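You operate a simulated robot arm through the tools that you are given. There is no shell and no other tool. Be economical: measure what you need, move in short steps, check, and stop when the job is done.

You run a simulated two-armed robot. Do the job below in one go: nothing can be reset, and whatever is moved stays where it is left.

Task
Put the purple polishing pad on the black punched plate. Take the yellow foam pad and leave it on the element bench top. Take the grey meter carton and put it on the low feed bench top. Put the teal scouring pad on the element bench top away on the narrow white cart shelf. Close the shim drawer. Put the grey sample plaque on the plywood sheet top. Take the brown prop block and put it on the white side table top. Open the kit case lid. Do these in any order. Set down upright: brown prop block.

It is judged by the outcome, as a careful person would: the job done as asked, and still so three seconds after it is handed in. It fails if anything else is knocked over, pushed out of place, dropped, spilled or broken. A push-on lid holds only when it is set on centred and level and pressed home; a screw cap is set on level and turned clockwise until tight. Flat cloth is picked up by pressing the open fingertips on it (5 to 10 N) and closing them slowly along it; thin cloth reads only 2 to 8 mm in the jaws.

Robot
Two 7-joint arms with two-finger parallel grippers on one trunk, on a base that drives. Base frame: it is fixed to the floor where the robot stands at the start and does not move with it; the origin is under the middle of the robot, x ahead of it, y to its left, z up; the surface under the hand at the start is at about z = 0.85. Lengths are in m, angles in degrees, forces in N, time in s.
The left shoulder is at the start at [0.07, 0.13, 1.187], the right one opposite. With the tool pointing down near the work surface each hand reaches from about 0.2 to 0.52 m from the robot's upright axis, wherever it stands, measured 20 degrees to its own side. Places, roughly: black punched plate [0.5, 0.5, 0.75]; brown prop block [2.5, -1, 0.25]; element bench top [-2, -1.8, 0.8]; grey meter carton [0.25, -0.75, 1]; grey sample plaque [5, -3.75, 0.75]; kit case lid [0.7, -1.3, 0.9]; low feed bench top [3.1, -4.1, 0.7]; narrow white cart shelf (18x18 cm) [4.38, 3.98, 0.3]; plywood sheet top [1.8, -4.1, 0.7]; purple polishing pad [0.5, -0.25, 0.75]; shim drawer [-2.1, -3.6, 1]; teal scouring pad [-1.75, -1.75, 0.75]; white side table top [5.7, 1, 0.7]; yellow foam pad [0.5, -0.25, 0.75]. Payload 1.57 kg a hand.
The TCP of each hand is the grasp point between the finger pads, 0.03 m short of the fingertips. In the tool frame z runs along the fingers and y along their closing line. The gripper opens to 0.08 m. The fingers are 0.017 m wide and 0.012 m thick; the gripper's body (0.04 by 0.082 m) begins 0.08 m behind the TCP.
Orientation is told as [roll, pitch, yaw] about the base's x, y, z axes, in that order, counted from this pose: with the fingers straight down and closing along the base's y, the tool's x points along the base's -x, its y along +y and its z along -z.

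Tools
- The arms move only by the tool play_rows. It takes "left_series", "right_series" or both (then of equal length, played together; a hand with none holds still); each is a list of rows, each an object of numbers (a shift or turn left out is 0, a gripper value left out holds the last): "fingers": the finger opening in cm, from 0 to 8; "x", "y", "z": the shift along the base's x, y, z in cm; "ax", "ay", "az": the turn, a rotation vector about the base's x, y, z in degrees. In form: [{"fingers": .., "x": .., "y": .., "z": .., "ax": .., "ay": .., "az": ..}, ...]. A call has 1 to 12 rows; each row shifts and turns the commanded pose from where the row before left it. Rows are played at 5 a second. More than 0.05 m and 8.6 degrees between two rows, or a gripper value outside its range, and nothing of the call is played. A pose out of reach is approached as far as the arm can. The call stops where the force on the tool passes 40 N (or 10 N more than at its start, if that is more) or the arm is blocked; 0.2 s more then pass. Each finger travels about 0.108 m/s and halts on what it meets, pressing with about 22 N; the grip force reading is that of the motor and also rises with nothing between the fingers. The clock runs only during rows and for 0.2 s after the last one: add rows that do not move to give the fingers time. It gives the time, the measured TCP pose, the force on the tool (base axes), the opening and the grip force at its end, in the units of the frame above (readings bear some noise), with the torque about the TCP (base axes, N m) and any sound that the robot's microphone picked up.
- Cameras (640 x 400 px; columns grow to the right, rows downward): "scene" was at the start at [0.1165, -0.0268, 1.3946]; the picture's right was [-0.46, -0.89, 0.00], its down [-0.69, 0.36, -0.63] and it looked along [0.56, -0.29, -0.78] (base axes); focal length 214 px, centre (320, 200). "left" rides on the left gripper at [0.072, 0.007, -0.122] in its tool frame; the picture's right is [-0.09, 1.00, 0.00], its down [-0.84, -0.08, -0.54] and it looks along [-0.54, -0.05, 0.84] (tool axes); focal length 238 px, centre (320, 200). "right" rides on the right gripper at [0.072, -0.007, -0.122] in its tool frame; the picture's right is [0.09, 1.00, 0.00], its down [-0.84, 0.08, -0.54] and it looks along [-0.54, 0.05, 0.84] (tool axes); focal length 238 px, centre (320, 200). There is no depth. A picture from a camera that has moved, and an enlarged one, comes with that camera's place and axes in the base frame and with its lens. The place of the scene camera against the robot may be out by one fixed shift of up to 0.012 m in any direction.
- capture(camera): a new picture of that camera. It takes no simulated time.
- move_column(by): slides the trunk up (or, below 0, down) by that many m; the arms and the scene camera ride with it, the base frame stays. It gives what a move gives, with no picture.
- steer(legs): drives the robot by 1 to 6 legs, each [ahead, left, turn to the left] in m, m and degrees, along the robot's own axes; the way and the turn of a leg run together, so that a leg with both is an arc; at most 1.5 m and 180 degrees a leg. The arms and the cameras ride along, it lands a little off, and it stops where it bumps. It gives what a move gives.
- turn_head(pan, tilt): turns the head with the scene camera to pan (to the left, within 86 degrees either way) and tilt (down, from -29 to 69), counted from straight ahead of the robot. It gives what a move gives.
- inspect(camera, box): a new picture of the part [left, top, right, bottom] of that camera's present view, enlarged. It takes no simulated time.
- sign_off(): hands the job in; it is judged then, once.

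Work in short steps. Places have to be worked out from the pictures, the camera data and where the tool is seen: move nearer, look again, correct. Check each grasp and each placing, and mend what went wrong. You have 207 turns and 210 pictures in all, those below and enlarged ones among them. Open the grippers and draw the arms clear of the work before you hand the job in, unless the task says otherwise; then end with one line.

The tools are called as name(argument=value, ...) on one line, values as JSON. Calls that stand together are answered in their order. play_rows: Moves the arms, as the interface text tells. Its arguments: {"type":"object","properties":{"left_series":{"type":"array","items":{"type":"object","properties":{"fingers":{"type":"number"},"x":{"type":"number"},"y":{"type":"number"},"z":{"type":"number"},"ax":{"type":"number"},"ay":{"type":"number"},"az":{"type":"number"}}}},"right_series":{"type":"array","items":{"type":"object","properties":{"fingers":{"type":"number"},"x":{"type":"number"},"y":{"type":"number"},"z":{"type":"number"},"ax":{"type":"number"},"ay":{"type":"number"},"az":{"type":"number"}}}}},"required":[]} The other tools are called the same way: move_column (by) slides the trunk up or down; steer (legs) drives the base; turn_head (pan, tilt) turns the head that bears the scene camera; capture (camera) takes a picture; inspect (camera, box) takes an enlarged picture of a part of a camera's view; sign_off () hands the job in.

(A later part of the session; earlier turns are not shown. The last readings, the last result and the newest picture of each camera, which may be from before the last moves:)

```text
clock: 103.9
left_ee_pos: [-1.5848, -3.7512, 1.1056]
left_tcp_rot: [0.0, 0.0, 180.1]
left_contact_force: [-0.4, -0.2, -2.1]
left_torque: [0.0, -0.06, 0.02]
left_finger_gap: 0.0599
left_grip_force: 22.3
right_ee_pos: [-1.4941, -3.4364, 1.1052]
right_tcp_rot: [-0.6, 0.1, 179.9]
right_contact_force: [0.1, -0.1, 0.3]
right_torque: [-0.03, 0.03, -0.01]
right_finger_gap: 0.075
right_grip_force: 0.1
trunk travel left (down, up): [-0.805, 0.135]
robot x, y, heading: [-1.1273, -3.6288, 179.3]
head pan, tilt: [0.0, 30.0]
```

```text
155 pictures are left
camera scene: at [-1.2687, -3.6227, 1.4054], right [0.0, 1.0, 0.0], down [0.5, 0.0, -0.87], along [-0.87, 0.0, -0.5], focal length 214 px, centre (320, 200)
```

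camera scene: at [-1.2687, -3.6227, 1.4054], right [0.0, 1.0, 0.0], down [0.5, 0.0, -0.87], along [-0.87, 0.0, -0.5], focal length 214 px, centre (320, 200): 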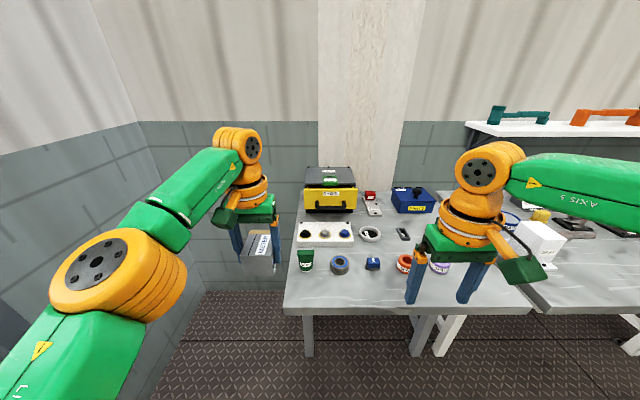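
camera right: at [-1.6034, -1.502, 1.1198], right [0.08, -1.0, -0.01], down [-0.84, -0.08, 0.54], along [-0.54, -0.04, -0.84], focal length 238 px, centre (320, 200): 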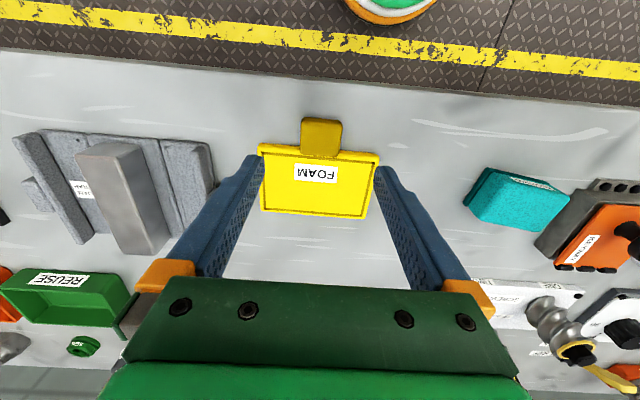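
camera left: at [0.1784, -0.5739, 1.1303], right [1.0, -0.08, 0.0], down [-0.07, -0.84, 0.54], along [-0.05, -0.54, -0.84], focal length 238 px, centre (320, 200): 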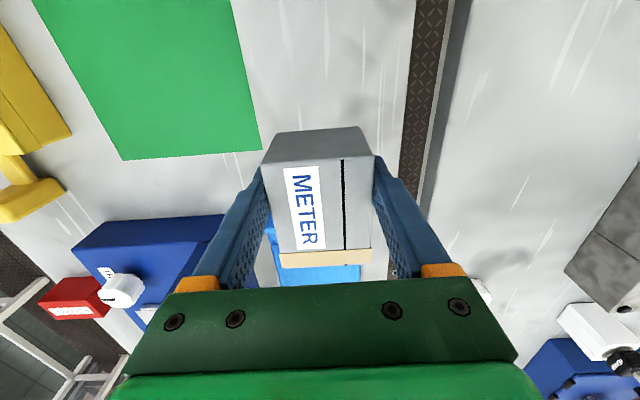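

The drawer front is centred near y=-3.58, about x=-2.02. I close the right fingers and pitch them to point forward (−x) for a longer push reach.

play_rows(right_series=[{"fingers": 0, "ay": 8}, {"ay": 8}, {"ay": 8}, {"ay": 8}, {"ay": 8}, {"ay": 8}, {"ay": 8}, {"ay": 8}, {"ay": 8}])

capture(camera="scene")

```text
clock: 105.9
left_ee_pos: [-1.587, -3.7508, 1.1044]
left_tcp_rot: [0.0, 0.1, 180.0]
left_contact_force: [0.4, 0.0, -2.4]
left_torque: [-0.01, -0.03, 0.03]
left_finger_gap: 0.0599
left_grip_force: 22.7
right_ee_pos: [-1.5672, -3.429, 1.132]
right_tcp_rot: [0.2, -71.9, 179.3]
right_contact_force: [0.6, -0.6, 0.1]
right_torque: [-0.04, 0.0, 0.04]
right_finger_gap: 0.0
right_grip_force: 21.3
right hand out of reach, approached as far as the arm can: row 6, 7, 8, 9
trunk travel left (down, up): [-0.805, 0.135]
robot x, y, heading: [-1.1285, -3.6303, 179.7]
head pan, tilt: [0.0, 30.0]
```

```text
154 pictures are left
camera scene: at [-1.2697, -3.622, 1.4052], right [0.01, 1.0, 0.0], down [0.5, 0.0, -0.87], along [-0.87, 0.0, -0.5], focal length 214 px, centre (320, 200)
```

scene: 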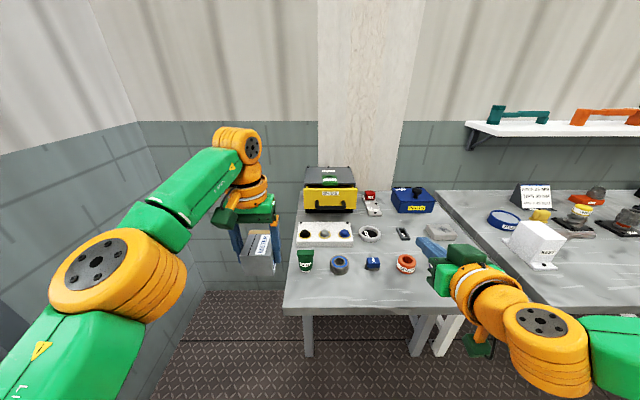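

The hand points forward now. I drive to about [-1.40,-3.71].

steer(legs=[[0, 0.08, 0], [0.25, 0, 0]])

play_rows(right_series=[{"y": -2, "z": -3}, {"y": -2, "z": -3}, {"y": -2, "z": -3}, {"z": -3}])

capture(camera="scene")

capture(camera="right")

```text
clock: 108.4
left_ee_pos: [-1.8323, -3.8325, 1.1048]
left_tcp_rot: [-0.2, 0.0, -179.9]
left_contact_force: [0.1, -0.1, -1.3]
left_torque: [0.01, -0.05, 0.0]
left_finger_gap: 0.0599
left_grip_force: 22.0
right_ee_pos: [-1.8132, -3.5119, 1.1326]
right_tcp_rot: [-0.2, -72.0, 179.8]
right_contact_force: [-0.1, 0.0, -0.9]
right_torque: [-0.03, -0.03, 0.0]
right_finger_gap: 0.0
right_grip_force: 21.2
trunk travel left (down, up): [-0.805, 0.135]
robot x, y, heading: [-1.3753, -3.7112, 180.2]
head pan, tilt: [0.0, 30.0]
```

```text
clock: 109.4
left_ee_pos: [-1.8355, -3.8322, 1.1042]
left_tcp_rot: [-0.1, 0.1, -179.9]
left_contact_force: [-0.3, 0.1, -1.6]
left_torque: [0.01, -0.07, 0.04]
left_finger_gap: 0.0598
left_grip_force: 21.5
right_ee_pos: [-1.8187, -3.5427, 1.0894]
right_tcp_rot: [-0.3, -71.6, 179.7]
right_contact_force: [-0.4, -0.7, 0.2]
right_torque: [0.03, 0.0, -0.02]
right_finger_gap: 0.0
right_grip_force: 20.8
right hand out of reach, approached as far as the arm can: row 1, 2, 3, 4
trunk travel left (down, up): [-0.805, 0.135]
robot x, y, heading: [-1.3761, -3.7123, 179.9]
head pan, tilt: [0.0, 30.0]
```

```text
153 pictures are left
camera scene: at [-1.5196, -3.7037, 1.4053], right [0.0, 1.0, 0.0], down [0.5, 0.0, -0.87], along [-0.87, 0.0, -0.5], focal length 214 px, centre (320, 200)
```

scene: 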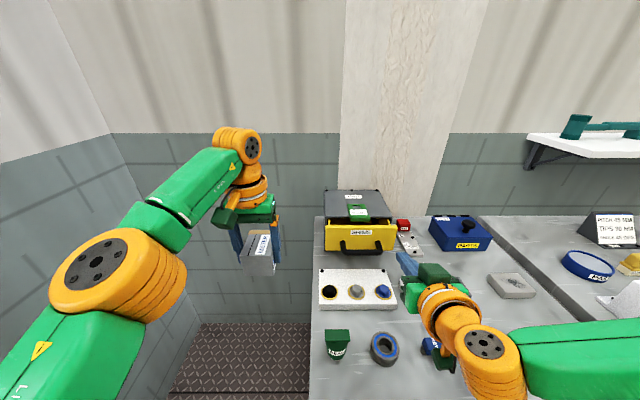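

```text
152 pictures are left
camera right: at [-1.6816, -3.5376, 1.0616], right [0.02, -1.0, -0.09], down [0.25, -0.08, 0.96], along [-0.97, -0.04, 0.25], focal length 238 px, centre (320, 200)
```

right: 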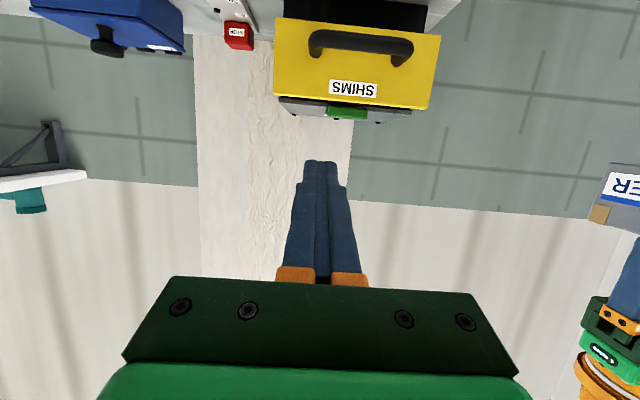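

The drawer front spans z≈0.93–1.02, centre y≈-3.58. I lower the trunk 0.095 and shift the hand to y −3.58.

move_column(by=-0.095)

play_rows(right_series=[{"y": -2}, {"y": -2}])

capture(camera="scene")

capture(camera="right")

```text
clock: 110.7
left_ee_pos: [-1.8358, -3.8319, 1.0078]
left_tcp_rot: [0.0, 0.2, -179.9]
left_contact_force: [0.9, 0.4, -1.4]
left_torque: [0.02, -0.02, 0.01]
left_finger_gap: 0.0597
left_grip_force: 22.4
right_ee_pos: [-1.8184, -3.5432, 0.9954]
right_tcp_rot: [-0.1, -71.7, 179.8]
right_contact_force: [0.0, -0.7, 0.2]
right_torque: [0.0, 0.03, 0.02]
right_finger_gap: 0.0
right_grip_force: 21.7
trunk travel left (down, up): [-0.71, 0.23]
robot x, y, heading: [-1.3739, -3.7122, 179.9]
head pan, tilt: [0.0, 30.0]
```

```text
clock: 111.2
left_ee_pos: [-1.8358, -3.8327, 1.0081]
left_tcp_rot: [-0.1, 0.1, -179.8]
left_contact_force: [-0.5, 0.7, -2.6]
left_torque: [0.02, -0.02, 0.01]
left_finger_gap: 0.06
left_grip_force: 21.5
right_ee_pos: [-1.8186, -3.5838, 0.9963]
right_tcp_rot: [-0.5, -71.6, 180.0]
right_contact_force: [0.5, -1.1, 0.4]
right_torque: [-0.02, -0.03, -0.01]
right_finger_gap: 0.0002
right_grip_force: 21.0
trunk travel left (down, up): [-0.71, 0.23]
robot x, y, heading: [-1.3774, -3.7122, 179.7]
head pan, tilt: [0.0, 30.0]
```

```text
151 pictures are left
camera scene: at [-1.5193, -3.7048, 1.3103], right [0.0, 1.0, 0.0], down [0.5, 0.0, -0.87], along [-0.87, 0.0, -0.5], focal length 214 px, centre (320, 200)
```

scene: 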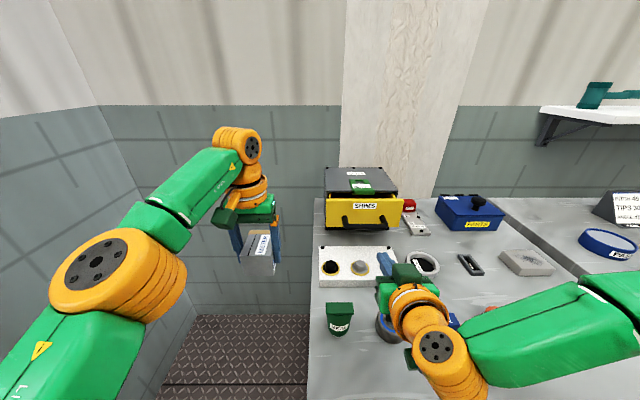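

```text
150 pictures are left
camera right: at [-1.6813, -3.5787, 0.9666], right [0.02, -1.0, -0.09], down [0.25, -0.08, 0.96], along [-0.97, -0.04, 0.25], focal length 238 px, centre (320, 200)
```

right: 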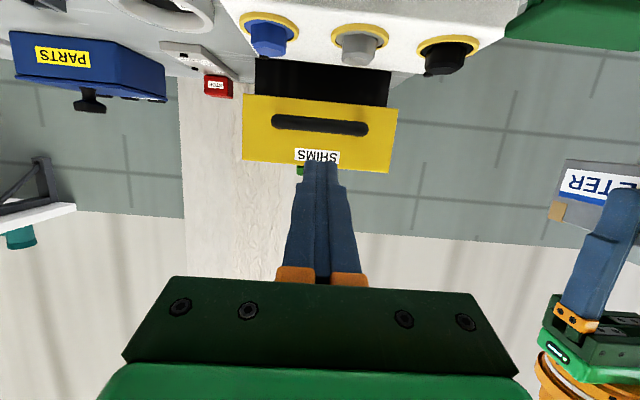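

The fingertips are in line with the label. I push straight −x with the arm.

play_rows(right_series=[{"x": -3}, {"x": -3}, {"x": -3}, {"x": -3}, {"x": -3}])

capture(camera="right")

```text
clock: 112.5
left_ee_pos: [-1.8351, -3.8325, 1.0087]
left_tcp_rot: [-0.1, 0.0, -179.9]
left_contact_force: [-0.7, -0.5, -2.1]
left_torque: [0.02, 0.0, 0.02]
left_finger_gap: 0.06
left_grip_force: 21.8
right_ee_pos: [-1.9558, -3.5663, 1.0052]
right_tcp_rot: [-0.2, -71.7, 179.7]
right_contact_force: [-1.0, 0.6, 0.7]
right_torque: [-0.02, 0.02, -0.03]
right_finger_gap: 0.0
right_grip_force: 21.5
right hand out of reach, approached as far as the arm can: row 4, 5
trunk travel left (down, up): [-0.71, 0.23]
robot x, y, heading: [-1.3774, -3.714, 179.8]
head pan, tilt: [0.0, 30.0]
```

```text
149 pictures are left
camera right: at [-1.8169, -3.5611, 0.9761], right [0.02, -1.0, -0.09], down [0.25, -0.08, 0.96], along [-0.97, -0.04, 0.25], focal length 238 px, centre (320, 200)
```

right: 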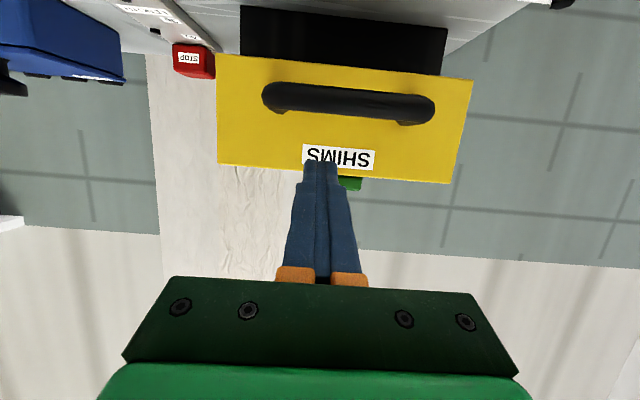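

Out of arm reach just before contact. I re-centre slightly and drive the base 4 cm on, then push.

play_rows(right_series=[{"x": 3}, {"y": -1.7, "z": -1.2}])

steer(legs=[[0.05, 0, 0]])

play_rows(right_series=[{"x": -2}, {"x": -2}, {"x": -2}])

capture(camera="right")

```text
clock: 113.0
left_ee_pos: [-1.8363, -3.8327, 1.008]
left_tcp_rot: [-0.1, 0.1, -179.8]
left_contact_force: [-0.5, -0.7, -1.9]
left_torque: [0.01, -0.06, 0.01]
left_finger_gap: 0.0598
left_grip_force: 21.9
right_ee_pos: [-1.9241, -3.5825, 0.9918]
right_tcp_rot: [-0.3, -71.6, 179.8]
right_contact_force: [-0.8, 0.2, 0.2]
right_torque: [-0.02, -0.02, 0.0]
right_finger_gap: 0.0
right_grip_force: 22.0
trunk travel left (down, up): [-0.71, 0.23]
robot x, y, heading: [-1.3761, -3.7104, 179.5]
head pan, tilt: [0.0, 30.0]
```

```text
clock: 114.0
left_ee_pos: [-1.8807, -3.8342, 1.0101]
left_tcp_rot: [-0.1, -0.2, -179.8]
left_contact_force: [0.1, -0.4, -1.6]
left_torque: [0.0, -0.01, -0.02]
left_finger_gap: 0.0595
left_grip_force: 21.8
right_ee_pos: [-1.9702, -3.5832, 0.9934]
right_tcp_rot: [-0.2, -71.9, 179.9]
right_contact_force: [0.1, -0.5, 0.5]
right_torque: [0.01, -0.02, 0.03]
right_finger_gap: 0.0
right_grip_force: 21.6
trunk travel left (down, up): [-0.71, 0.23]
robot x, y, heading: [-1.4261, -3.7133, 179.9]
head pan, tilt: [0.0, 30.0]
```

```text
clock: 114.8
left_ee_pos: [-1.8854, -3.8327, 1.0087]
left_tcp_rot: [0.0, 0.1, -179.8]
left_contact_force: [-0.4, -0.3, -2.1]
left_torque: [0.03, -0.04, -0.02]
left_finger_gap: 0.0598
left_grip_force: 22.1
right_ee_pos: [-2.0117, -3.561, 1.004]
right_tcp_rot: [-0.2, -71.6, 179.9]
right_contact_force: [0.5, -0.2, -0.3]
right_torque: [-0.02, 0.02, -0.02]
right_finger_gap: 0.0001
right_grip_force: 21.2
right hand out of reach, approached as far as the arm can: row 1, 2, 3
trunk travel left (down, up): [-0.71, 0.23]
robot x, y, heading: [-1.4253, -3.7099, 179.7]
head pan, tilt: [0.0, 30.0]
```

```text
148 pictures are left
camera right: at [-1.8742, -3.5546, 0.9752], right [0.02, -1.0, -0.09], down [0.25, -0.08, 0.96], along [-0.97, -0.05, 0.25], focal length 238 px, centre (320, 200)
```

right: 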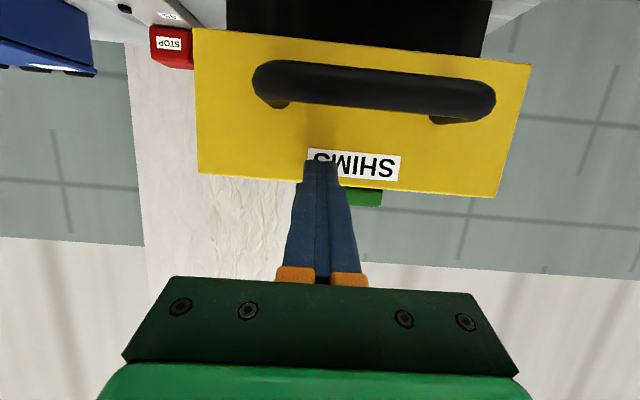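

Still just short; the drawer face is right at the tips. I drive forward 3.5 cm to push it.

steer(legs=[[0.035, 0, 0]])

capture(camera="scene")

capture(camera="right")

```text
clock: 115.6
left_ee_pos: [-1.9178, -3.8336, 1.0092]
left_tcp_rot: [-0.1, -0.1, -179.8]
left_contact_force: [-0.2, 0.7, -2.5]
left_torque: [-0.01, -0.05, 0.06]
left_finger_gap: 0.0599
left_grip_force: 22.6
right_ee_pos: [-2.0451, -3.5596, 1.0055]
right_tcp_rot: [-0.3, -71.8, 179.8]
right_contact_force: [4.2, 0.5, 1.5]
right_torque: [-0.02, 0.02, 0.0]
right_finger_gap: 0.0
right_grip_force: 21.4
trunk travel left (down, up): [-0.71, 0.23]
robot x, y, heading: [-1.4625, -3.7102, 180.0]
head pan, tilt: [0.0, 30.0]
```

```text
147 pictures are left
camera scene: at [-1.6015, -3.7031, 1.3107], right [0.0, 1.0, 0.0], down [0.5, 0.0, -0.87], along [-0.87, 0.0, -0.5], focal length 214 px, centre (320, 200)
```

scene: 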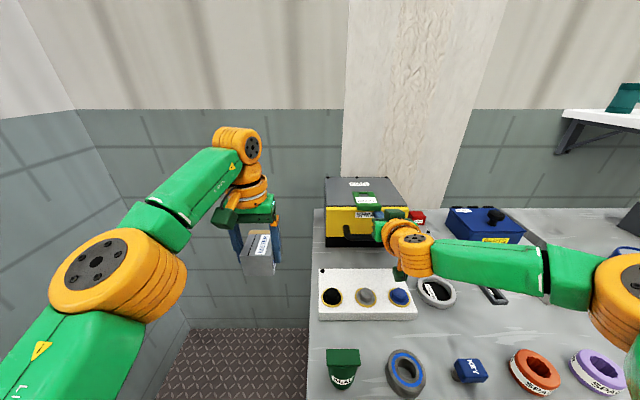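

```text
146 pictures are left
camera right: at [-1.9077, -3.5537, 0.9764], right [0.02, -1.0, -0.09], down [0.25, -0.08, 0.96], along [-0.97, -0.04, 0.25], focal length 238 px, centre (320, 200)
```

right: 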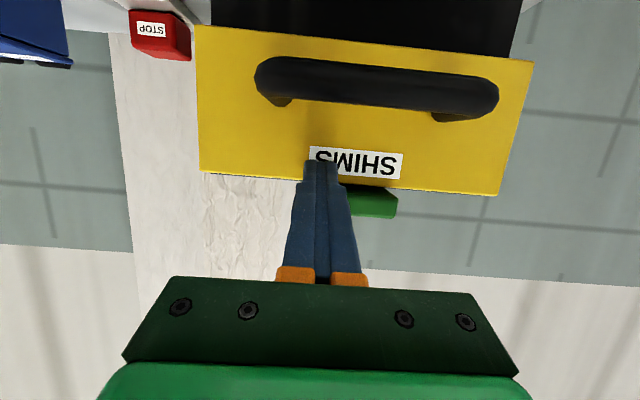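

The drawer is moving with it (4 N). I look closely at the remaining gap.

inspect(camera="scene", box=[300, 160, 440, 260])

```text
4.00 times, centred on (370, 210) of scene
camera zoom: at [-1.6015, -3.7031, 1.3107], right [0.0, 1.0, 0.0], down [0.5, 0.0, -0.87], along [-0.87, 0.0, -0.5], focal length 858 px, centre (120, 160)
```

zoom: 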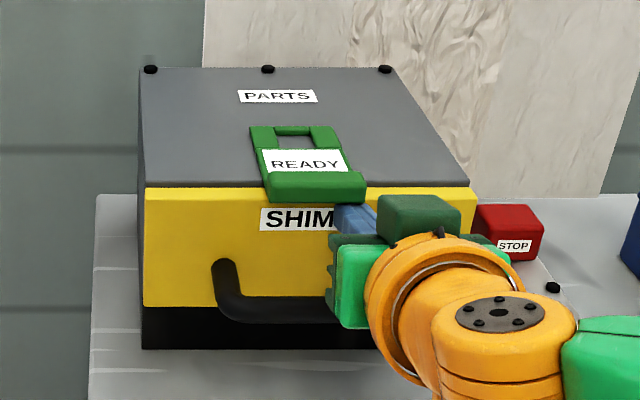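

It looks nearly or fully closed. I push another bit with the arm and see if force builds.

play_rows(right_series=[{"x": -1.5}, {"x": -1}, {}])

inspect(camera="scene", box=[300, 160, 440, 260])

```text
clock: 116.4
left_ee_pos: [-1.9097, -3.8365, 1.0134]
left_tcp_rot: [-0.3, -0.6, -179.8]
left_contact_force: [0.0, 0.4, -2.1]
left_torque: [-0.02, -0.03, 0.03]
left_finger_gap: 0.0599
left_grip_force: 22.1
right_ee_pos: [-2.0479, -3.5519, 1.0177]
right_tcp_rot: [-0.6, -72.4, -179.7]
right_contact_force: [30.3, -6.2, -1.8]
right_torque: [-0.02, -0.39, 0.26]
right_finger_gap: 0.0002
right_grip_force: 21.2
right hand out of reach, approached as far as the arm can: row 1, 2
trunk travel left (down, up): [-0.71, 0.23]
robot x, y, heading: [-1.4645, -3.7092, 180.1]
head pan, tilt: [0.0, 30.0]
```

```text
4.00 times, centred on (370, 210) of scene
camera zoom: at [-1.5897, -3.7066, 1.312], right [0.0, 1.0, 0.0], down [0.49, 0.0, -0.87], along [-0.87, 0.0, -0.49], focal length 858 px, centre (120, 160)
```

zoom: 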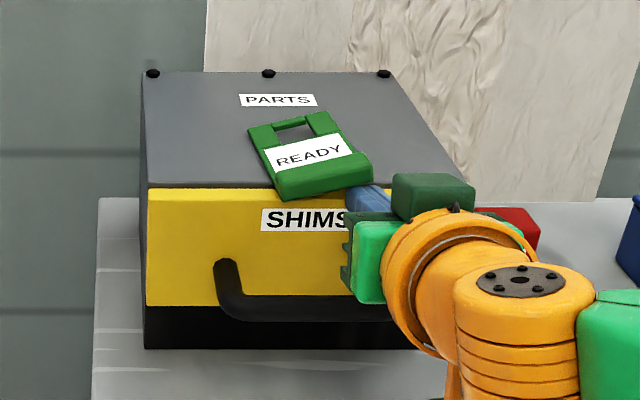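

Force 30 N: the drawer is closed. But the finger rode up and turned the green READY tag on the lid a little. I retreat straight back and look.

play_rows(right_series=[{"x": 2}, {"x": 4}, {"x": 4}, {"x": 3}])

inspect(camera="scene", box=[300, 160, 440, 260])

```text
clock: 117.4
left_ee_pos: [-1.921, -3.8331, 1.0089]
left_tcp_rot: [-0.1, 0.1, -179.7]
left_contact_force: [0.6, -0.6, -3.1]
left_torque: [0.0, -0.01, -0.04]
left_finger_gap: 0.0598
left_grip_force: 21.8
right_ee_pos: [-1.9277, -3.5496, 1.0081]
right_tcp_rot: [-0.1, -71.7, 179.7]
right_contact_force: [0.3, -0.2, -1.0]
right_torque: [0.01, -0.01, -0.02]
right_finger_gap: 0.0002
right_grip_force: 21.5
trunk travel left (down, up): [-0.71, 0.23]
robot x, y, heading: [-1.4615, -3.7146, 180.0]
head pan, tilt: [0.0, 30.0]
```

```text
4.00 times, centred on (370, 210) of scene
camera zoom: at [-1.6044, -3.703, 1.3103], right [0.0, 1.0, 0.0], down [0.5, 0.0, -0.87], along [-0.87, 0.0, -0.5], focal length 858 px, centre (120, 160)
```

zoom: 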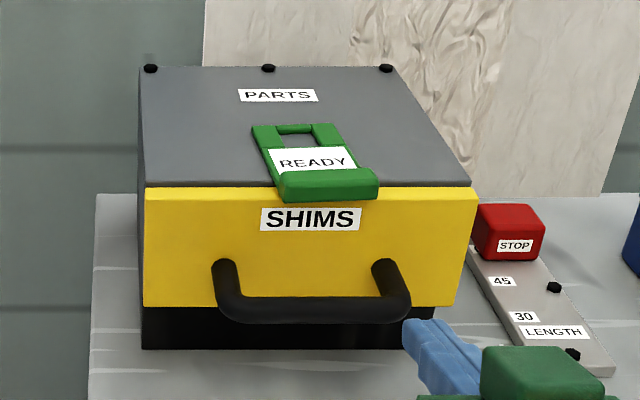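

The drawer is closed flush; the tag moved under a centimetre. I back away, turn the fingers down again and return to the teal pad.

steer(legs=[[-0.45, 0, 0]])

play_rows(right_series=[{"fingers": 8, "ay": -8}, {"ay": -8}, {"ay": -8}, {"ay": -8}, {"ay": -8, "x": 1}, {"ay": -8, "x": 1}, {"ay": -8, "x": 1}, {"ay": -8, "x": 1}, {"ay": -8, "x": 1}])

move_column(by=0.095)

steer(legs=[[0, -0.9, 0], [0, -0.8, 0]])

capture(camera="scene")

```text
clock: 120.1
left_ee_pos: [-1.4726, -3.8345, 1.0082]
left_tcp_rot: [0.0, 0.0, -179.7]
left_contact_force: [0.2, 0.3, -2.9]
left_torque: [0.01, -0.03, -0.02]
left_finger_gap: 0.0598
left_grip_force: 21.7
right_ee_pos: [-1.4807, -3.5512, 1.0069]
right_tcp_rot: [-0.3, -71.6, -179.9]
right_contact_force: [-0.2, -0.2, -0.9]
right_torque: [-0.03, 0.03, -0.02]
right_finger_gap: 0.0
right_grip_force: 21.2
trunk travel left (down, up): [-0.71, 0.23]
robot x, y, heading: [-1.0148, -3.7155, -180.0]
head pan, tilt: [0.0, 30.0]
```

```text
clock: 122.1
left_ee_pos: [-1.4714, -3.8344, 1.009]
left_tcp_rot: [-0.1, -0.1, -179.6]
left_contact_force: [0.7, 0.1, -2.5]
left_torque: [0.0, -0.02, -0.03]
left_finger_gap: 0.0598
left_grip_force: 21.4
right_ee_pos: [-1.4182, -3.5307, 1.0464]
right_tcp_rot: [0.0, -3.7, 179.8]
right_contact_force: [-0.4, -0.9, -0.3]
right_torque: [0.04, -0.01, 0.03]
right_finger_gap: 0.08
right_grip_force: 0.0
right hand out of reach, approached as far as the arm can: row 8, 9
trunk travel left (down, up): [-0.71, 0.23]
robot x, y, heading: [-1.014, -3.7096, -180.0]
head pan, tilt: [0.0, 30.0]
```

```text
clock: 123.4
left_ee_pos: [-1.4719, -3.8346, 1.1036]
left_tcp_rot: [-0.2, 0.1, -179.6]
left_contact_force: [-0.3, -0.6, -1.6]
left_torque: [0.04, -0.01, -0.01]
left_finger_gap: 0.0599
left_grip_force: 22.1
right_ee_pos: [-1.4196, -3.5319, 1.1403]
right_tcp_rot: [-0.1, -3.6, 179.9]
right_contact_force: [-0.1, -1.2, 0.9]
right_torque: [0.0, 0.0, 0.0]
right_finger_gap: 0.0801
right_grip_force: 0.0
trunk travel left (down, up): [-0.805, 0.135]
robot x, y, heading: [-1.0108, -3.7133, -179.8]
head pan, tilt: [0.0, 30.0]
```

```text
clock: 131.9
left_ee_pos: [-1.479, -2.1564, 1.1019]
left_tcp_rot: [-0.2, 0.2, -179.8]
left_contact_force: [0.2, -0.2, -2.3]
left_torque: [0.03, -0.05, 0.01]
left_finger_gap: 0.0597
left_grip_force: 21.8
right_ee_pos: [-1.4258, -1.8534, 1.1409]
right_tcp_rot: [-0.2, -3.8, 179.8]
right_contact_force: [0.1, 0.0, 0.3]
right_torque: [-0.02, -0.01, 0.0]
right_finger_gap: 0.0798
right_grip_force: 0.0
trunk travel left (down, up): [-0.805, 0.135]
robot x, y, heading: [-1.022, -2.0342, 180.0]
head pan, tilt: [0.0, 30.0]
```

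```text
142 pictures are left
camera scene: at [-1.1635, -2.0274, 1.4053], right [0.0, 1.0, 0.0], down [0.5, 0.0, -0.87], along [-0.87, 0.0, -0.5], focal length 214 px, centre (320, 200)
```

scene: 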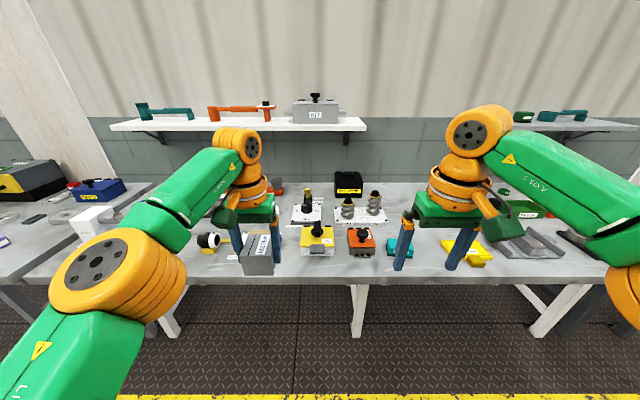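

I drive ahead 0.32 and bring the right hand over the teal pad (≈[-1.74,-1.75]).

steer(legs=[[0.32, 0, 0]])

play_rows(right_series=[{"y": 2.5, "ay": -2}, {"y": 2.5, "ay": -1.8}, {"y": 2.5}, {"y": 2.5, "z": -2}, {"z": -3}, {"z": -3}])

capture(camera="right")

```text
clock: 134.1
left_ee_pos: [-1.7966, -2.1573, 1.104]
left_tcp_rot: [-0.2, 0.0, -179.5]
left_contact_force: [0.2, 1.0, -1.8]
left_torque: [0.03, 0.0, -0.02]
left_finger_gap: 0.0598
left_grip_force: 21.8
right_ee_pos: [-1.7451, -1.8562, 1.1422]
right_tcp_rot: [-0.1, -3.8, -180.0]
right_contact_force: [-0.3, -0.1, 0.2]
right_torque: [0.0, 0.05, 0.04]
right_finger_gap: 0.0801
right_grip_force: 0.1
trunk travel left (down, up): [-0.805, 0.135]
robot x, y, heading: [-1.3378, -2.0364, -179.8]
head pan, tilt: [0.0, 30.0]
```

```text
clock: 135.5
left_ee_pos: [-1.7989, -2.1582, 1.1034]
left_tcp_rot: [-0.1, 0.1, -179.5]
left_contact_force: [-0.9, -0.5, -1.7]
left_torque: [0.0, -0.04, 0.0]
left_finger_gap: 0.0601
left_grip_force: 21.9
right_ee_pos: [-1.746, -1.7537, 1.0605]
right_tcp_rot: [-0.2, 0.1, 180.0]
right_contact_force: [-0.6, -0.1, -0.7]
right_torque: [0.03, 0.03, -0.01]
right_finger_gap: 0.0801
right_grip_force: 0.1
trunk travel left (down, up): [-0.805, 0.135]
robot x, y, heading: [-1.3412, -2.037, -180.0]
head pan, tilt: [0.0, 30.0]
```

```text
141 pictures are left
camera right: at [-1.6748, -1.7477, 1.1839], right [0.09, -1.0, 0.0], down [-0.84, -0.08, 0.54], along [-0.54, -0.05, -0.84], focal length 238 px, centre (320, 200)
```

right: 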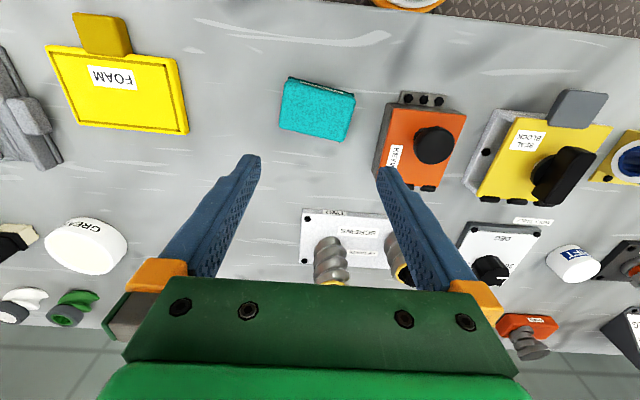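

The teal pad is 6×8 cm, centre [-1.741,-1.751], its short side nearly along x (turned −10°). I rotate the right hand +80° so it closes over the short side.

play_rows(right_series=[{"az": 8}, {"az": 8}, {"az": 8}, {"az": 8}, {"az": 8}, {"az": 8}, {"az": 8}, {"az": 8}, {"az": 8}, {"az": 8}])

capture(camera="right")

```text
clock: 137.7
left_ee_pos: [-1.8004, -2.1595, 1.1039]
left_tcp_rot: [-0.2, 0.0, -179.4]
left_contact_force: [0.2, 0.1, -1.9]
left_torque: [0.04, -0.06, -0.01]
left_finger_gap: 0.0598
left_grip_force: 22.1
right_ee_pos: [-1.5935, -1.9102, 1.0535]
right_tcp_rot: [-0.3, 0.1, -100.0]
right_contact_force: [0.2, -1.0, 0.4]
right_torque: [0.0, 0.03, -0.02]
right_finger_gap: 0.08
right_grip_force: 0.0
right hand out of reach, approached as far as the arm can: row 2, 3, 4, 5, 6, 7, 8, 9, 10
trunk travel left (down, up): [-0.805, 0.135]
robot x, y, heading: [-1.3396, -2.0295, -179.5]
head pan, tilt: [0.0, 30.0]
```

```text
140 pictures are left
camera right: at [-1.5886, -1.8389, 1.1769], right [1.0, -0.08, 0.0], down [-0.07, -0.84, 0.54], along [-0.05, -0.54, -0.84], focal length 238 px, centre (320, 200)
```

right: 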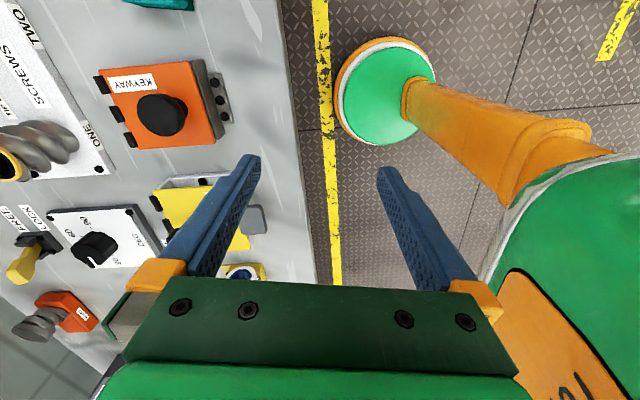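

Positive relative yaw costs the right arm reach. I turn the hand the other way, by −180° in total.

play_rows(right_series=[{"az": -8.5}, {"az": -8.5}, {"az": -8.5}, {"az": -8.5}, {"az": -8.5}, {"az": -8.5}, {"az": -8.5}, {"az": -8.5}, {"az": -8.5}, {"az": -8.5}, {"az": -8.5}])

play_rows(right_series=[{"az": -8.5}, {"az": -8.5}, {"az": -8.5}, {"az": -8.5}, {"az": -8.5}, {"az": -8.5}, {"az": -8.5}, {"az": -8.5}, {"az": -8.5}, {"az": -8.5}])

play_rows(right_series=[{"x": -3.5, "y": 3.5}, {"x": -3.5, "y": 3.5}, {"x": -3.5, "y": 3.5}, {"x": -3.5, "y": 3.5}, {"y": 1}])

capture(camera="right")

```text
clock: 140.1
left_ee_pos: [-1.7991, -2.1577, 1.1036]
left_tcp_rot: [-0.2, 0.1, -179.5]
left_contact_force: [0.2, 1.1, -1.0]
left_torque: [0.0, -0.05, -0.02]
left_finger_gap: 0.0599
left_grip_force: 22.2
right_ee_pos: [-1.5959, -1.9101, 1.0536]
right_tcp_rot: [-0.1, 0.1, 166.4]
right_contact_force: [-0.5, -0.3, 0.3]
right_torque: [0.02, 0.05, 0.02]
right_finger_gap: 0.0801
right_grip_force: 0.1
trunk travel left (down, up): [-0.805, 0.135]
robot x, y, heading: [-1.3469, -2.0373, -179.8]
head pan, tilt: [0.0, 30.0]
```

```text
clock: 142.3
left_ee_pos: [-1.7997, -2.1587, 1.1029]
left_tcp_rot: [0.0, 0.1, -179.5]
left_contact_force: [1.2, -0.4, -1.6]
left_torque: [0.01, -0.01, 0.01]
left_finger_gap: 0.0599
left_grip_force: 21.8
right_ee_pos: [-1.5948, -1.9096, 1.0532]
right_tcp_rot: [-0.1, 0.0, 81.3]
right_contact_force: [1.0, -0.1, 0.5]
right_torque: [0.02, 0.01, 0.02]
right_finger_gap: 0.0803
right_grip_force: 0.0
trunk travel left (down, up): [-0.805, 0.135]
robot x, y, heading: [-1.3407, -2.0354, -179.8]
head pan, tilt: [0.0, 30.0]
```

```text
clock: 143.5
left_ee_pos: [-1.7996, -2.1578, 1.1042]
left_tcp_rot: [-0.2, 0.1, -179.5]
left_contact_force: [-0.2, 0.6, -2.3]
left_torque: [-0.02, 0.0, 0.01]
left_finger_gap: 0.0597
left_grip_force: 21.9
right_ee_pos: [-1.734, -1.7604, 1.0523]
right_tcp_rot: [-0.3, -0.1, 81.6]
right_contact_force: [0.4, -0.2, 0.0]
right_torque: [-0.02, 0.0, 0.02]
right_finger_gap: 0.08
right_grip_force: 0.1
trunk travel left (down, up): [-0.805, 0.135]
robot x, y, heading: [-1.342, -2.0318, -179.6]
head pan, tilt: [0.0, 30.0]
```

```text
139 pictures are left
camera right: at [-1.7387, -1.8332, 1.175], right [-1.0, 0.06, 0.0], down [0.04, 0.84, 0.54], along [0.03, 0.54, -0.84], focal length 238 px, centre (320, 200)
```

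right: 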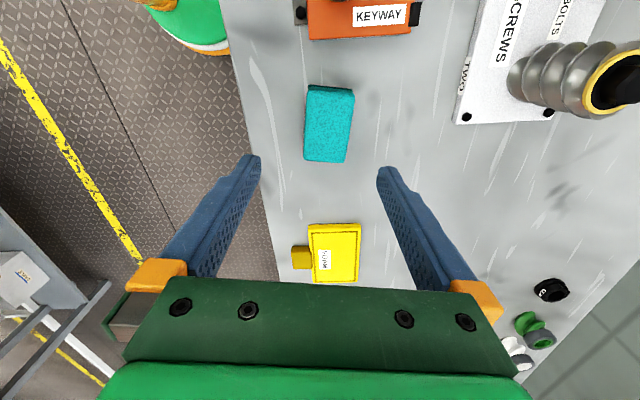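

Now reachable and aligned. I centre over the pad and go down.

play_rows(right_series=[{"x": -1, "y": 0.8}, {"z": -4}, {"z": -4}, {"z": -3}, {"z": -2}])

capture(camera="right")

```text
clock: 144.7
left_ee_pos: [-1.7999, -2.1584, 1.1035]
left_tcp_rot: [-0.1, 0.1, -179.5]
left_contact_force: [0.4, 0.7, -2.3]
left_torque: [-0.02, -0.03, -0.02]
left_finger_gap: 0.0597
left_grip_force: 22.1
right_ee_pos: [-1.7445, -1.7518, 0.9222]
right_tcp_rot: [-0.1, 0.2, 81.4]
right_contact_force: [-0.3, -1.0, -0.2]
right_torque: [0.01, 0.0, 0.01]
right_finger_gap: 0.0799
right_grip_force: 0.1
trunk travel left (down, up): [-0.805, 0.135]
robot x, y, heading: [-1.344, -2.0366, -179.5]
head pan, tilt: [0.0, 30.0]
```

```text
138 pictures are left
camera right: at [-1.7492, -1.824, 1.0456], right [-1.0, 0.06, 0.0], down [0.05, 0.84, 0.54], along [0.03, 0.54, -0.84], focal length 238 px, centre (320, 200)
```

right: 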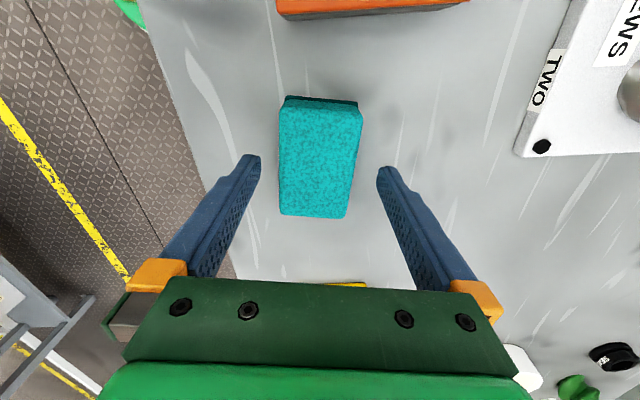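

Well centred. Lower 3.5 cm, close, lift.

play_rows(right_series=[{"z": -2}, {"z": -1.5}, {"fingers": 5.5}, {"fingers": 4}, {"fingers": 4}, {"fingers": 4}])

play_rows(right_series=[{"z": 2}, {"z": 4}, {"z": 4}, {"z": 4}, {"z": 4}])

capture(camera="right")

```text
clock: 146.1
left_ee_pos: [-1.7995, -2.1588, 1.1027]
left_tcp_rot: [-0.1, 0.1, -179.5]
left_contact_force: [0.1, 0.4, -1.9]
left_torque: [0.04, -0.03, -0.02]
left_finger_gap: 0.0596
left_grip_force: 21.5
right_ee_pos: [-1.7443, -1.7516, 0.8888]
right_tcp_rot: [-0.1, 0.0, 81.5]
right_contact_force: [0.3, -0.6, 0.2]
right_torque: [-0.06, 0.0, 0.01]
right_finger_gap: 0.0542
right_grip_force: 22.4
trunk travel left (down, up): [-0.805, 0.135]
robot x, y, heading: [-1.3407, -2.037, -179.6]
head pan, tilt: [0.0, 30.0]
```

```text
clock: 147.3
left_ee_pos: [-1.7987, -2.1587, 1.104]
left_tcp_rot: [-0.1, 0.0, -179.5]
left_contact_force: [0.5, -0.2, -1.1]
left_torque: [0.0, -0.05, 0.03]
left_finger_gap: 0.0597
left_grip_force: 21.8
right_ee_pos: [-1.7438, -1.7525, 1.0694]
right_tcp_rot: [-0.2, 0.0, 81.5]
right_contact_force: [-0.4, -0.4, -0.7]
right_torque: [0.0, -0.02, -0.03]
right_finger_gap: 0.0543
right_grip_force: 21.8
trunk travel left (down, up): [-0.805, 0.135]
robot x, y, heading: [-1.3422, -2.0324, -179.8]
head pan, tilt: [0.0, 30.0]
```

```text
137 pictures are left
camera right: at [-1.7499, -1.824, 1.192], right [-1.0, 0.06, 0.0], down [0.05, 0.84, 0.54], along [0.03, 0.54, -0.84], focal length 238 px, centre (320, 200)
```

right: 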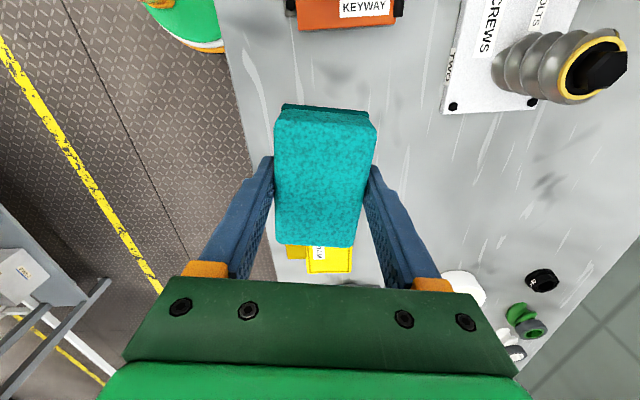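

Teal is held. I back off, turn to face −y, move into the corridor and look toward +x for the low benches.

steer(legs=[[-0.45, 0, 0], [0, 0, 90], [0.6, 0, 0]])

turn_head(pan=70, tilt=15)

capture(camera="scene")

turn_head(pan=0, tilt=20)

capture(camera="scene")

```text
clock: 157.1
left_ee_pos: [-0.6877, -3.0994, 1.1032]
left_tcp_rot: [-0.1, 0.1, -86.5]
left_contact_force: [-0.5, -0.3, -2.5]
left_torque: [0.05, 0.03, -0.01]
left_finger_gap: 0.0598
left_grip_force: 22.3
right_ee_pos: [-1.0978, -3.0664, 1.069]
right_tcp_rot: [-0.1, 0.1, 174.5]
right_contact_force: [0.3, -0.4, 0.1]
right_torque: [0.0, 0.03, 0.04]
right_finger_gap: 0.0538
right_grip_force: 22.0
trunk travel left (down, up): [-0.805, 0.135]
robot x, y, heading: [-0.838, -2.6505, -86.9]
head pan, tilt: [0.0, 30.0]
```

```text
clock: 158.5
left_ee_pos: [-0.6885, -3.0993, 1.1037]
left_tcp_rot: [-0.1, 0.0, -86.4]
left_contact_force: [0.1, 0.8, -2.6]
left_torque: [0.01, 0.0, -0.01]
left_finger_gap: 0.0598
left_grip_force: 22.4
right_ee_pos: [-1.0977, -3.0677, 1.0672]
right_tcp_rot: [-0.2, 0.0, 174.5]
right_contact_force: [0.2, -0.8, -0.6]
right_torque: [0.02, 0.0, -0.01]
right_finger_gap: 0.0542
right_grip_force: 21.8
trunk travel left (down, up): [-0.805, 0.135]
robot x, y, heading: [-0.8358, -2.6461, -87.0]
head pan, tilt: [70.0, 15.0]
```

```text
136 pictures are left
camera scene: at [-0.7449, -2.7188, 1.4295], right [-0.29, -0.96, 0.0], down [-0.25, 0.08, -0.97], along [0.92, -0.28, -0.26], focal length 214 px, centre (320, 200)
```

scene: 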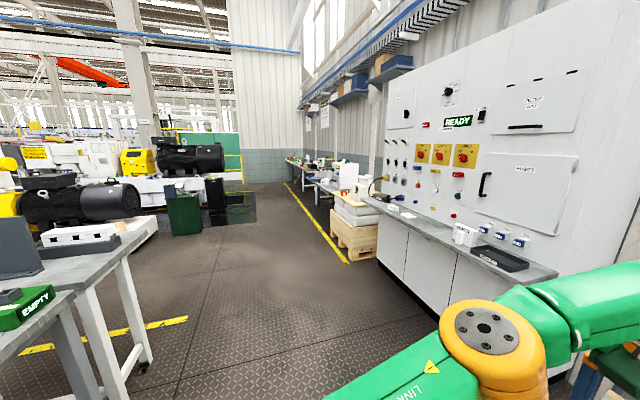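

```text
clock: 159.9
left_ee_pos: [-0.6877, -3.1006, 1.1024]
left_tcp_rot: [-0.2, 0.1, -86.5]
left_contact_force: [0.8, 0.4, -2.8]
left_torque: [0.03, 0.01, 0.0]
left_finger_gap: 0.0597
left_grip_force: 22.3
right_ee_pos: [-1.097, -3.0683, 1.0685]
right_tcp_rot: [-0.2, 0.1, 174.5]
right_contact_force: [-1.0, -0.2, -1.1]
right_torque: [0.0, 0.0, 0.04]
right_finger_gap: 0.0541
right_grip_force: 21.9
trunk travel left (down, up): [-0.805, 0.135]
robot x, y, heading: [-0.84, -2.6464, -86.8]
head pan, tilt: [0.0, 20.0]
```

```text
135 pictures are left
camera scene: at [-0.829, -2.7847, 1.4214], right [-1.0, -0.06, 0.0], down [-0.02, 0.34, -0.94], along [0.05, -0.94, -0.34], focal length 214 px, centre (320, 200)
```

scene: 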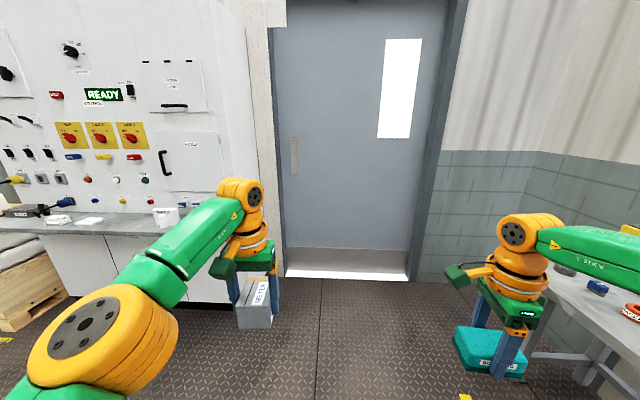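

The control cabinet ledge is at y≈-3.95; a wooden crate and low benches lie farther along +x. I strafe along the aisle to x≈1.9.

steer(legs=[[0, 1.35, 0], [0, 1.35, -3]])

turn_head(pan=25, tilt=25)

capture(camera="scene")

```text
clock: 172.9
left_ee_pos: [1.9668, -2.9776, 1.103]
left_tcp_rot: [-0.1, 0.2, -89.1]
left_contact_force: [0.2, -0.4, -1.6]
left_torque: [0.02, 0.02, -0.01]
left_finger_gap: 0.0598
left_grip_force: 22.2
right_ee_pos: [1.558, -2.9256, 1.0673]
right_tcp_rot: [-0.2, 0.2, 171.9]
right_contact_force: [0.2, 0.0, -0.2]
right_torque: [-0.04, -0.01, 0.0]
right_finger_gap: 0.0542
right_grip_force: 22.0
trunk travel left (down, up): [-0.805, 0.135]
robot x, y, heading: [1.8414, -2.5204, -89.3]
head pan, tilt: [0.0, 20.0]
```

```text
clock: 173.8
left_ee_pos: [1.9665, -2.9763, 1.1033]
left_tcp_rot: [-0.1, 0.2, -89.2]
left_contact_force: [0.0, 1.1, -1.2]
left_torque: [0.03, 0.0, 0.01]
left_finger_gap: 0.0594
left_grip_force: 22.4
right_ee_pos: [1.5596, -2.926, 1.069]
right_tcp_rot: [-0.1, 0.1, 171.9]
right_contact_force: [0.6, -0.4, -1.3]
right_torque: [-0.02, -0.01, -0.02]
right_finger_gap: 0.0543
right_grip_force: 22.0
trunk travel left (down, up): [-0.805, 0.135]
robot x, y, heading: [1.8416, -2.5209, -89.3]
head pan, tilt: [25.0, 25.0]
```

```text
134 pictures are left
camera scene: at [1.8796, -2.6454, 1.4133], right [-0.9, -0.43, 0.0], down [-0.18, 0.38, -0.91], along [0.39, -0.82, -0.42], focal length 214 px, centre (320, 200)
```

scene: 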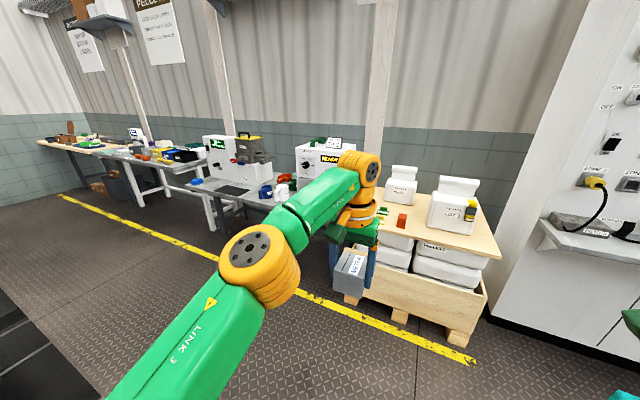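

The crate with the plywood sheet is here; the feed bench is next along. I strafe another 1.2 m to x≈3.05.

steer(legs=[[0, 1.2, 0]])

turn_head(pan=0, tilt=25)

capture(camera="scene")

```text
clock: 179.9
left_ee_pos: [3.1499, -2.9763, 1.1037]
left_tcp_rot: [-0.1, 0.0, -90.2]
left_contact_force: [0.7, 0.0, -1.5]
left_torque: [0.01, -0.02, -0.02]
left_finger_gap: 0.0597
left_grip_force: 21.9
right_ee_pos: [2.7437, -2.9193, 1.0683]
right_tcp_rot: [-0.2, 0.1, 170.9]
right_contact_force: [0.0, 0.5, -0.7]
right_torque: [0.0, -0.02, -0.01]
right_finger_gap: 0.054
right_grip_force: 21.9
trunk travel left (down, up): [-0.805, 0.135]
robot x, y, heading: [3.0334, -2.517, -90.5]
head pan, tilt: [25.0, 25.0]
```

```text
clock: 180.8
left_ee_pos: [3.1501, -2.9774, 1.1039]
left_tcp_rot: [-0.1, 0.1, -90.2]
left_contact_force: [-0.1, 0.6, -2.9]
left_torque: [0.03, 0.02, -0.02]
left_finger_gap: 0.0598
left_grip_force: 22.0
right_ee_pos: [2.745, -2.9184, 1.0691]
right_tcp_rot: [-0.1, 0.1, 170.9]
right_contact_force: [-0.6, 0.1, 0.1]
right_torque: [0.02, -0.03, -0.01]
right_finger_gap: 0.054
right_grip_force: 21.6
trunk travel left (down, up): [-0.805, 0.135]
robot x, y, heading: [3.0326, -2.5189, -90.3]
head pan, tilt: [0.0, 25.0]
```

```text
133 pictures are left
camera scene: at [3.0302, -2.6524, 1.4133], right [-1.0, 0.01, 0.0], down [0.0, 0.42, -0.91], along [-0.01, -0.91, -0.42], focal length 214 px, centre (320, 200)
```

scene: 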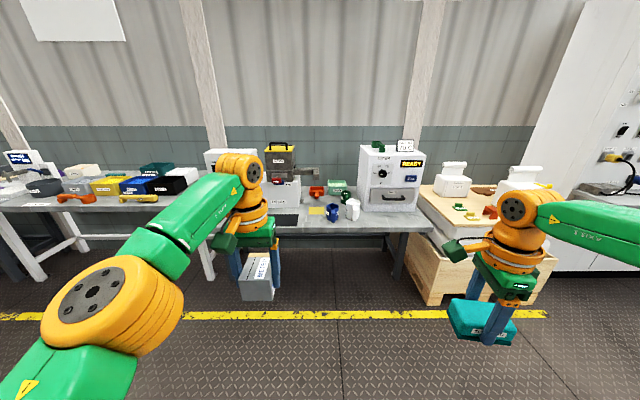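

inspect(camera="scene", box=[180, 130, 440, 290])

```text
2.46 times, centred on (310, 210) of scene
camera zoom: at [3.0302, -2.6524, 1.4133], right [-1.0, 0.01, 0.0], down [0.0, 0.42, -0.91], along [-0.01, -0.91, -0.42], focal length 528 px, centre (345, 175)
```

zoom: 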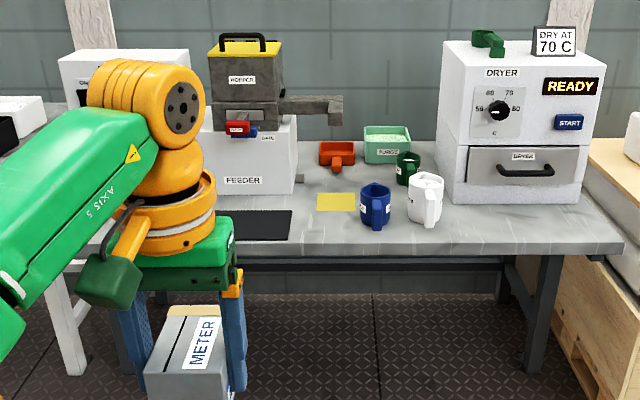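

The bench has a clear area in front of the dryer at about [2.57,-3.82]. I move to x≈2.43, closer, and check.

steer(legs=[[0, -0.6, 0], [0.6, 0, 0]])

turn_head(pan=5, tilt=45)

capture(camera="scene")

capture(camera="left")

```text
clock: 187.0
left_ee_pos: [2.5613, -3.5556, 1.104]
left_tcp_rot: [-0.2, 0.0, -90.5]
left_contact_force: [-0.6, 0.1, -1.2]
left_torque: [0.03, 0.0, 0.02]
left_finger_gap: 0.0598
left_grip_force: 22.0
right_ee_pos: [2.1535, -3.4936, 1.068]
right_tcp_rot: [-0.2, 0.1, 170.5]
right_contact_force: [0.0, 0.0, -0.6]
right_torque: [0.01, -0.02, -0.03]
right_finger_gap: 0.0543
right_grip_force: 22.0
trunk travel left (down, up): [-0.805, 0.135]
robot x, y, heading: [2.4454, -3.0945, -90.5]
head pan, tilt: [0.0, 25.0]
```

```text
clock: 187.8
left_ee_pos: [2.5611, -3.5565, 1.1044]
left_tcp_rot: [-0.2, 0.2, -90.4]
left_contact_force: [0.1, -0.4, -1.4]
left_torque: [0.04, 0.02, -0.04]
left_finger_gap: 0.0597
left_grip_force: 21.9
right_ee_pos: [2.1539, -3.4954, 1.068]
right_tcp_rot: [-0.2, 0.1, 170.5]
right_contact_force: [-0.1, -0.5, -1.7]
right_torque: [0.0, 0.01, 0.0]
right_finger_gap: 0.054
right_grip_force: 21.9
trunk travel left (down, up): [-0.805, 0.135]
robot x, y, heading: [2.4441, -3.0955, -90.7]
head pan, tilt: [5.0, 45.0]
```

```text
131 pictures are left
camera scene: at [2.4491, -3.2203, 1.3827], right [-1.0, -0.07, 0.0], down [-0.05, 0.71, -0.71], along [0.05, -0.71, -0.71], focal length 214 px, centre (320, 200)
```

scene: 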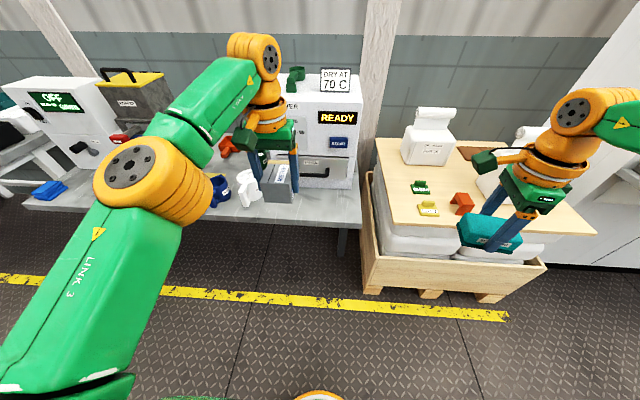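

```text
130 pictures are left
camera left: at [2.5682, -3.4854, 1.2257], right [0.99, -0.1, 0.0], down [-0.08, -0.84, 0.54], along [-0.06, -0.54, -0.84], focal length 238 px, centre (320, 200)
```

left: 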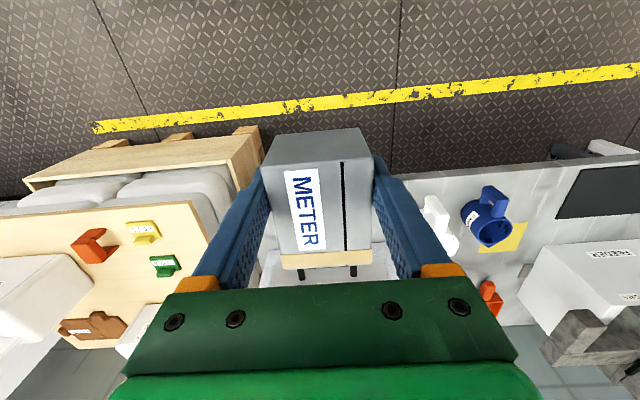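

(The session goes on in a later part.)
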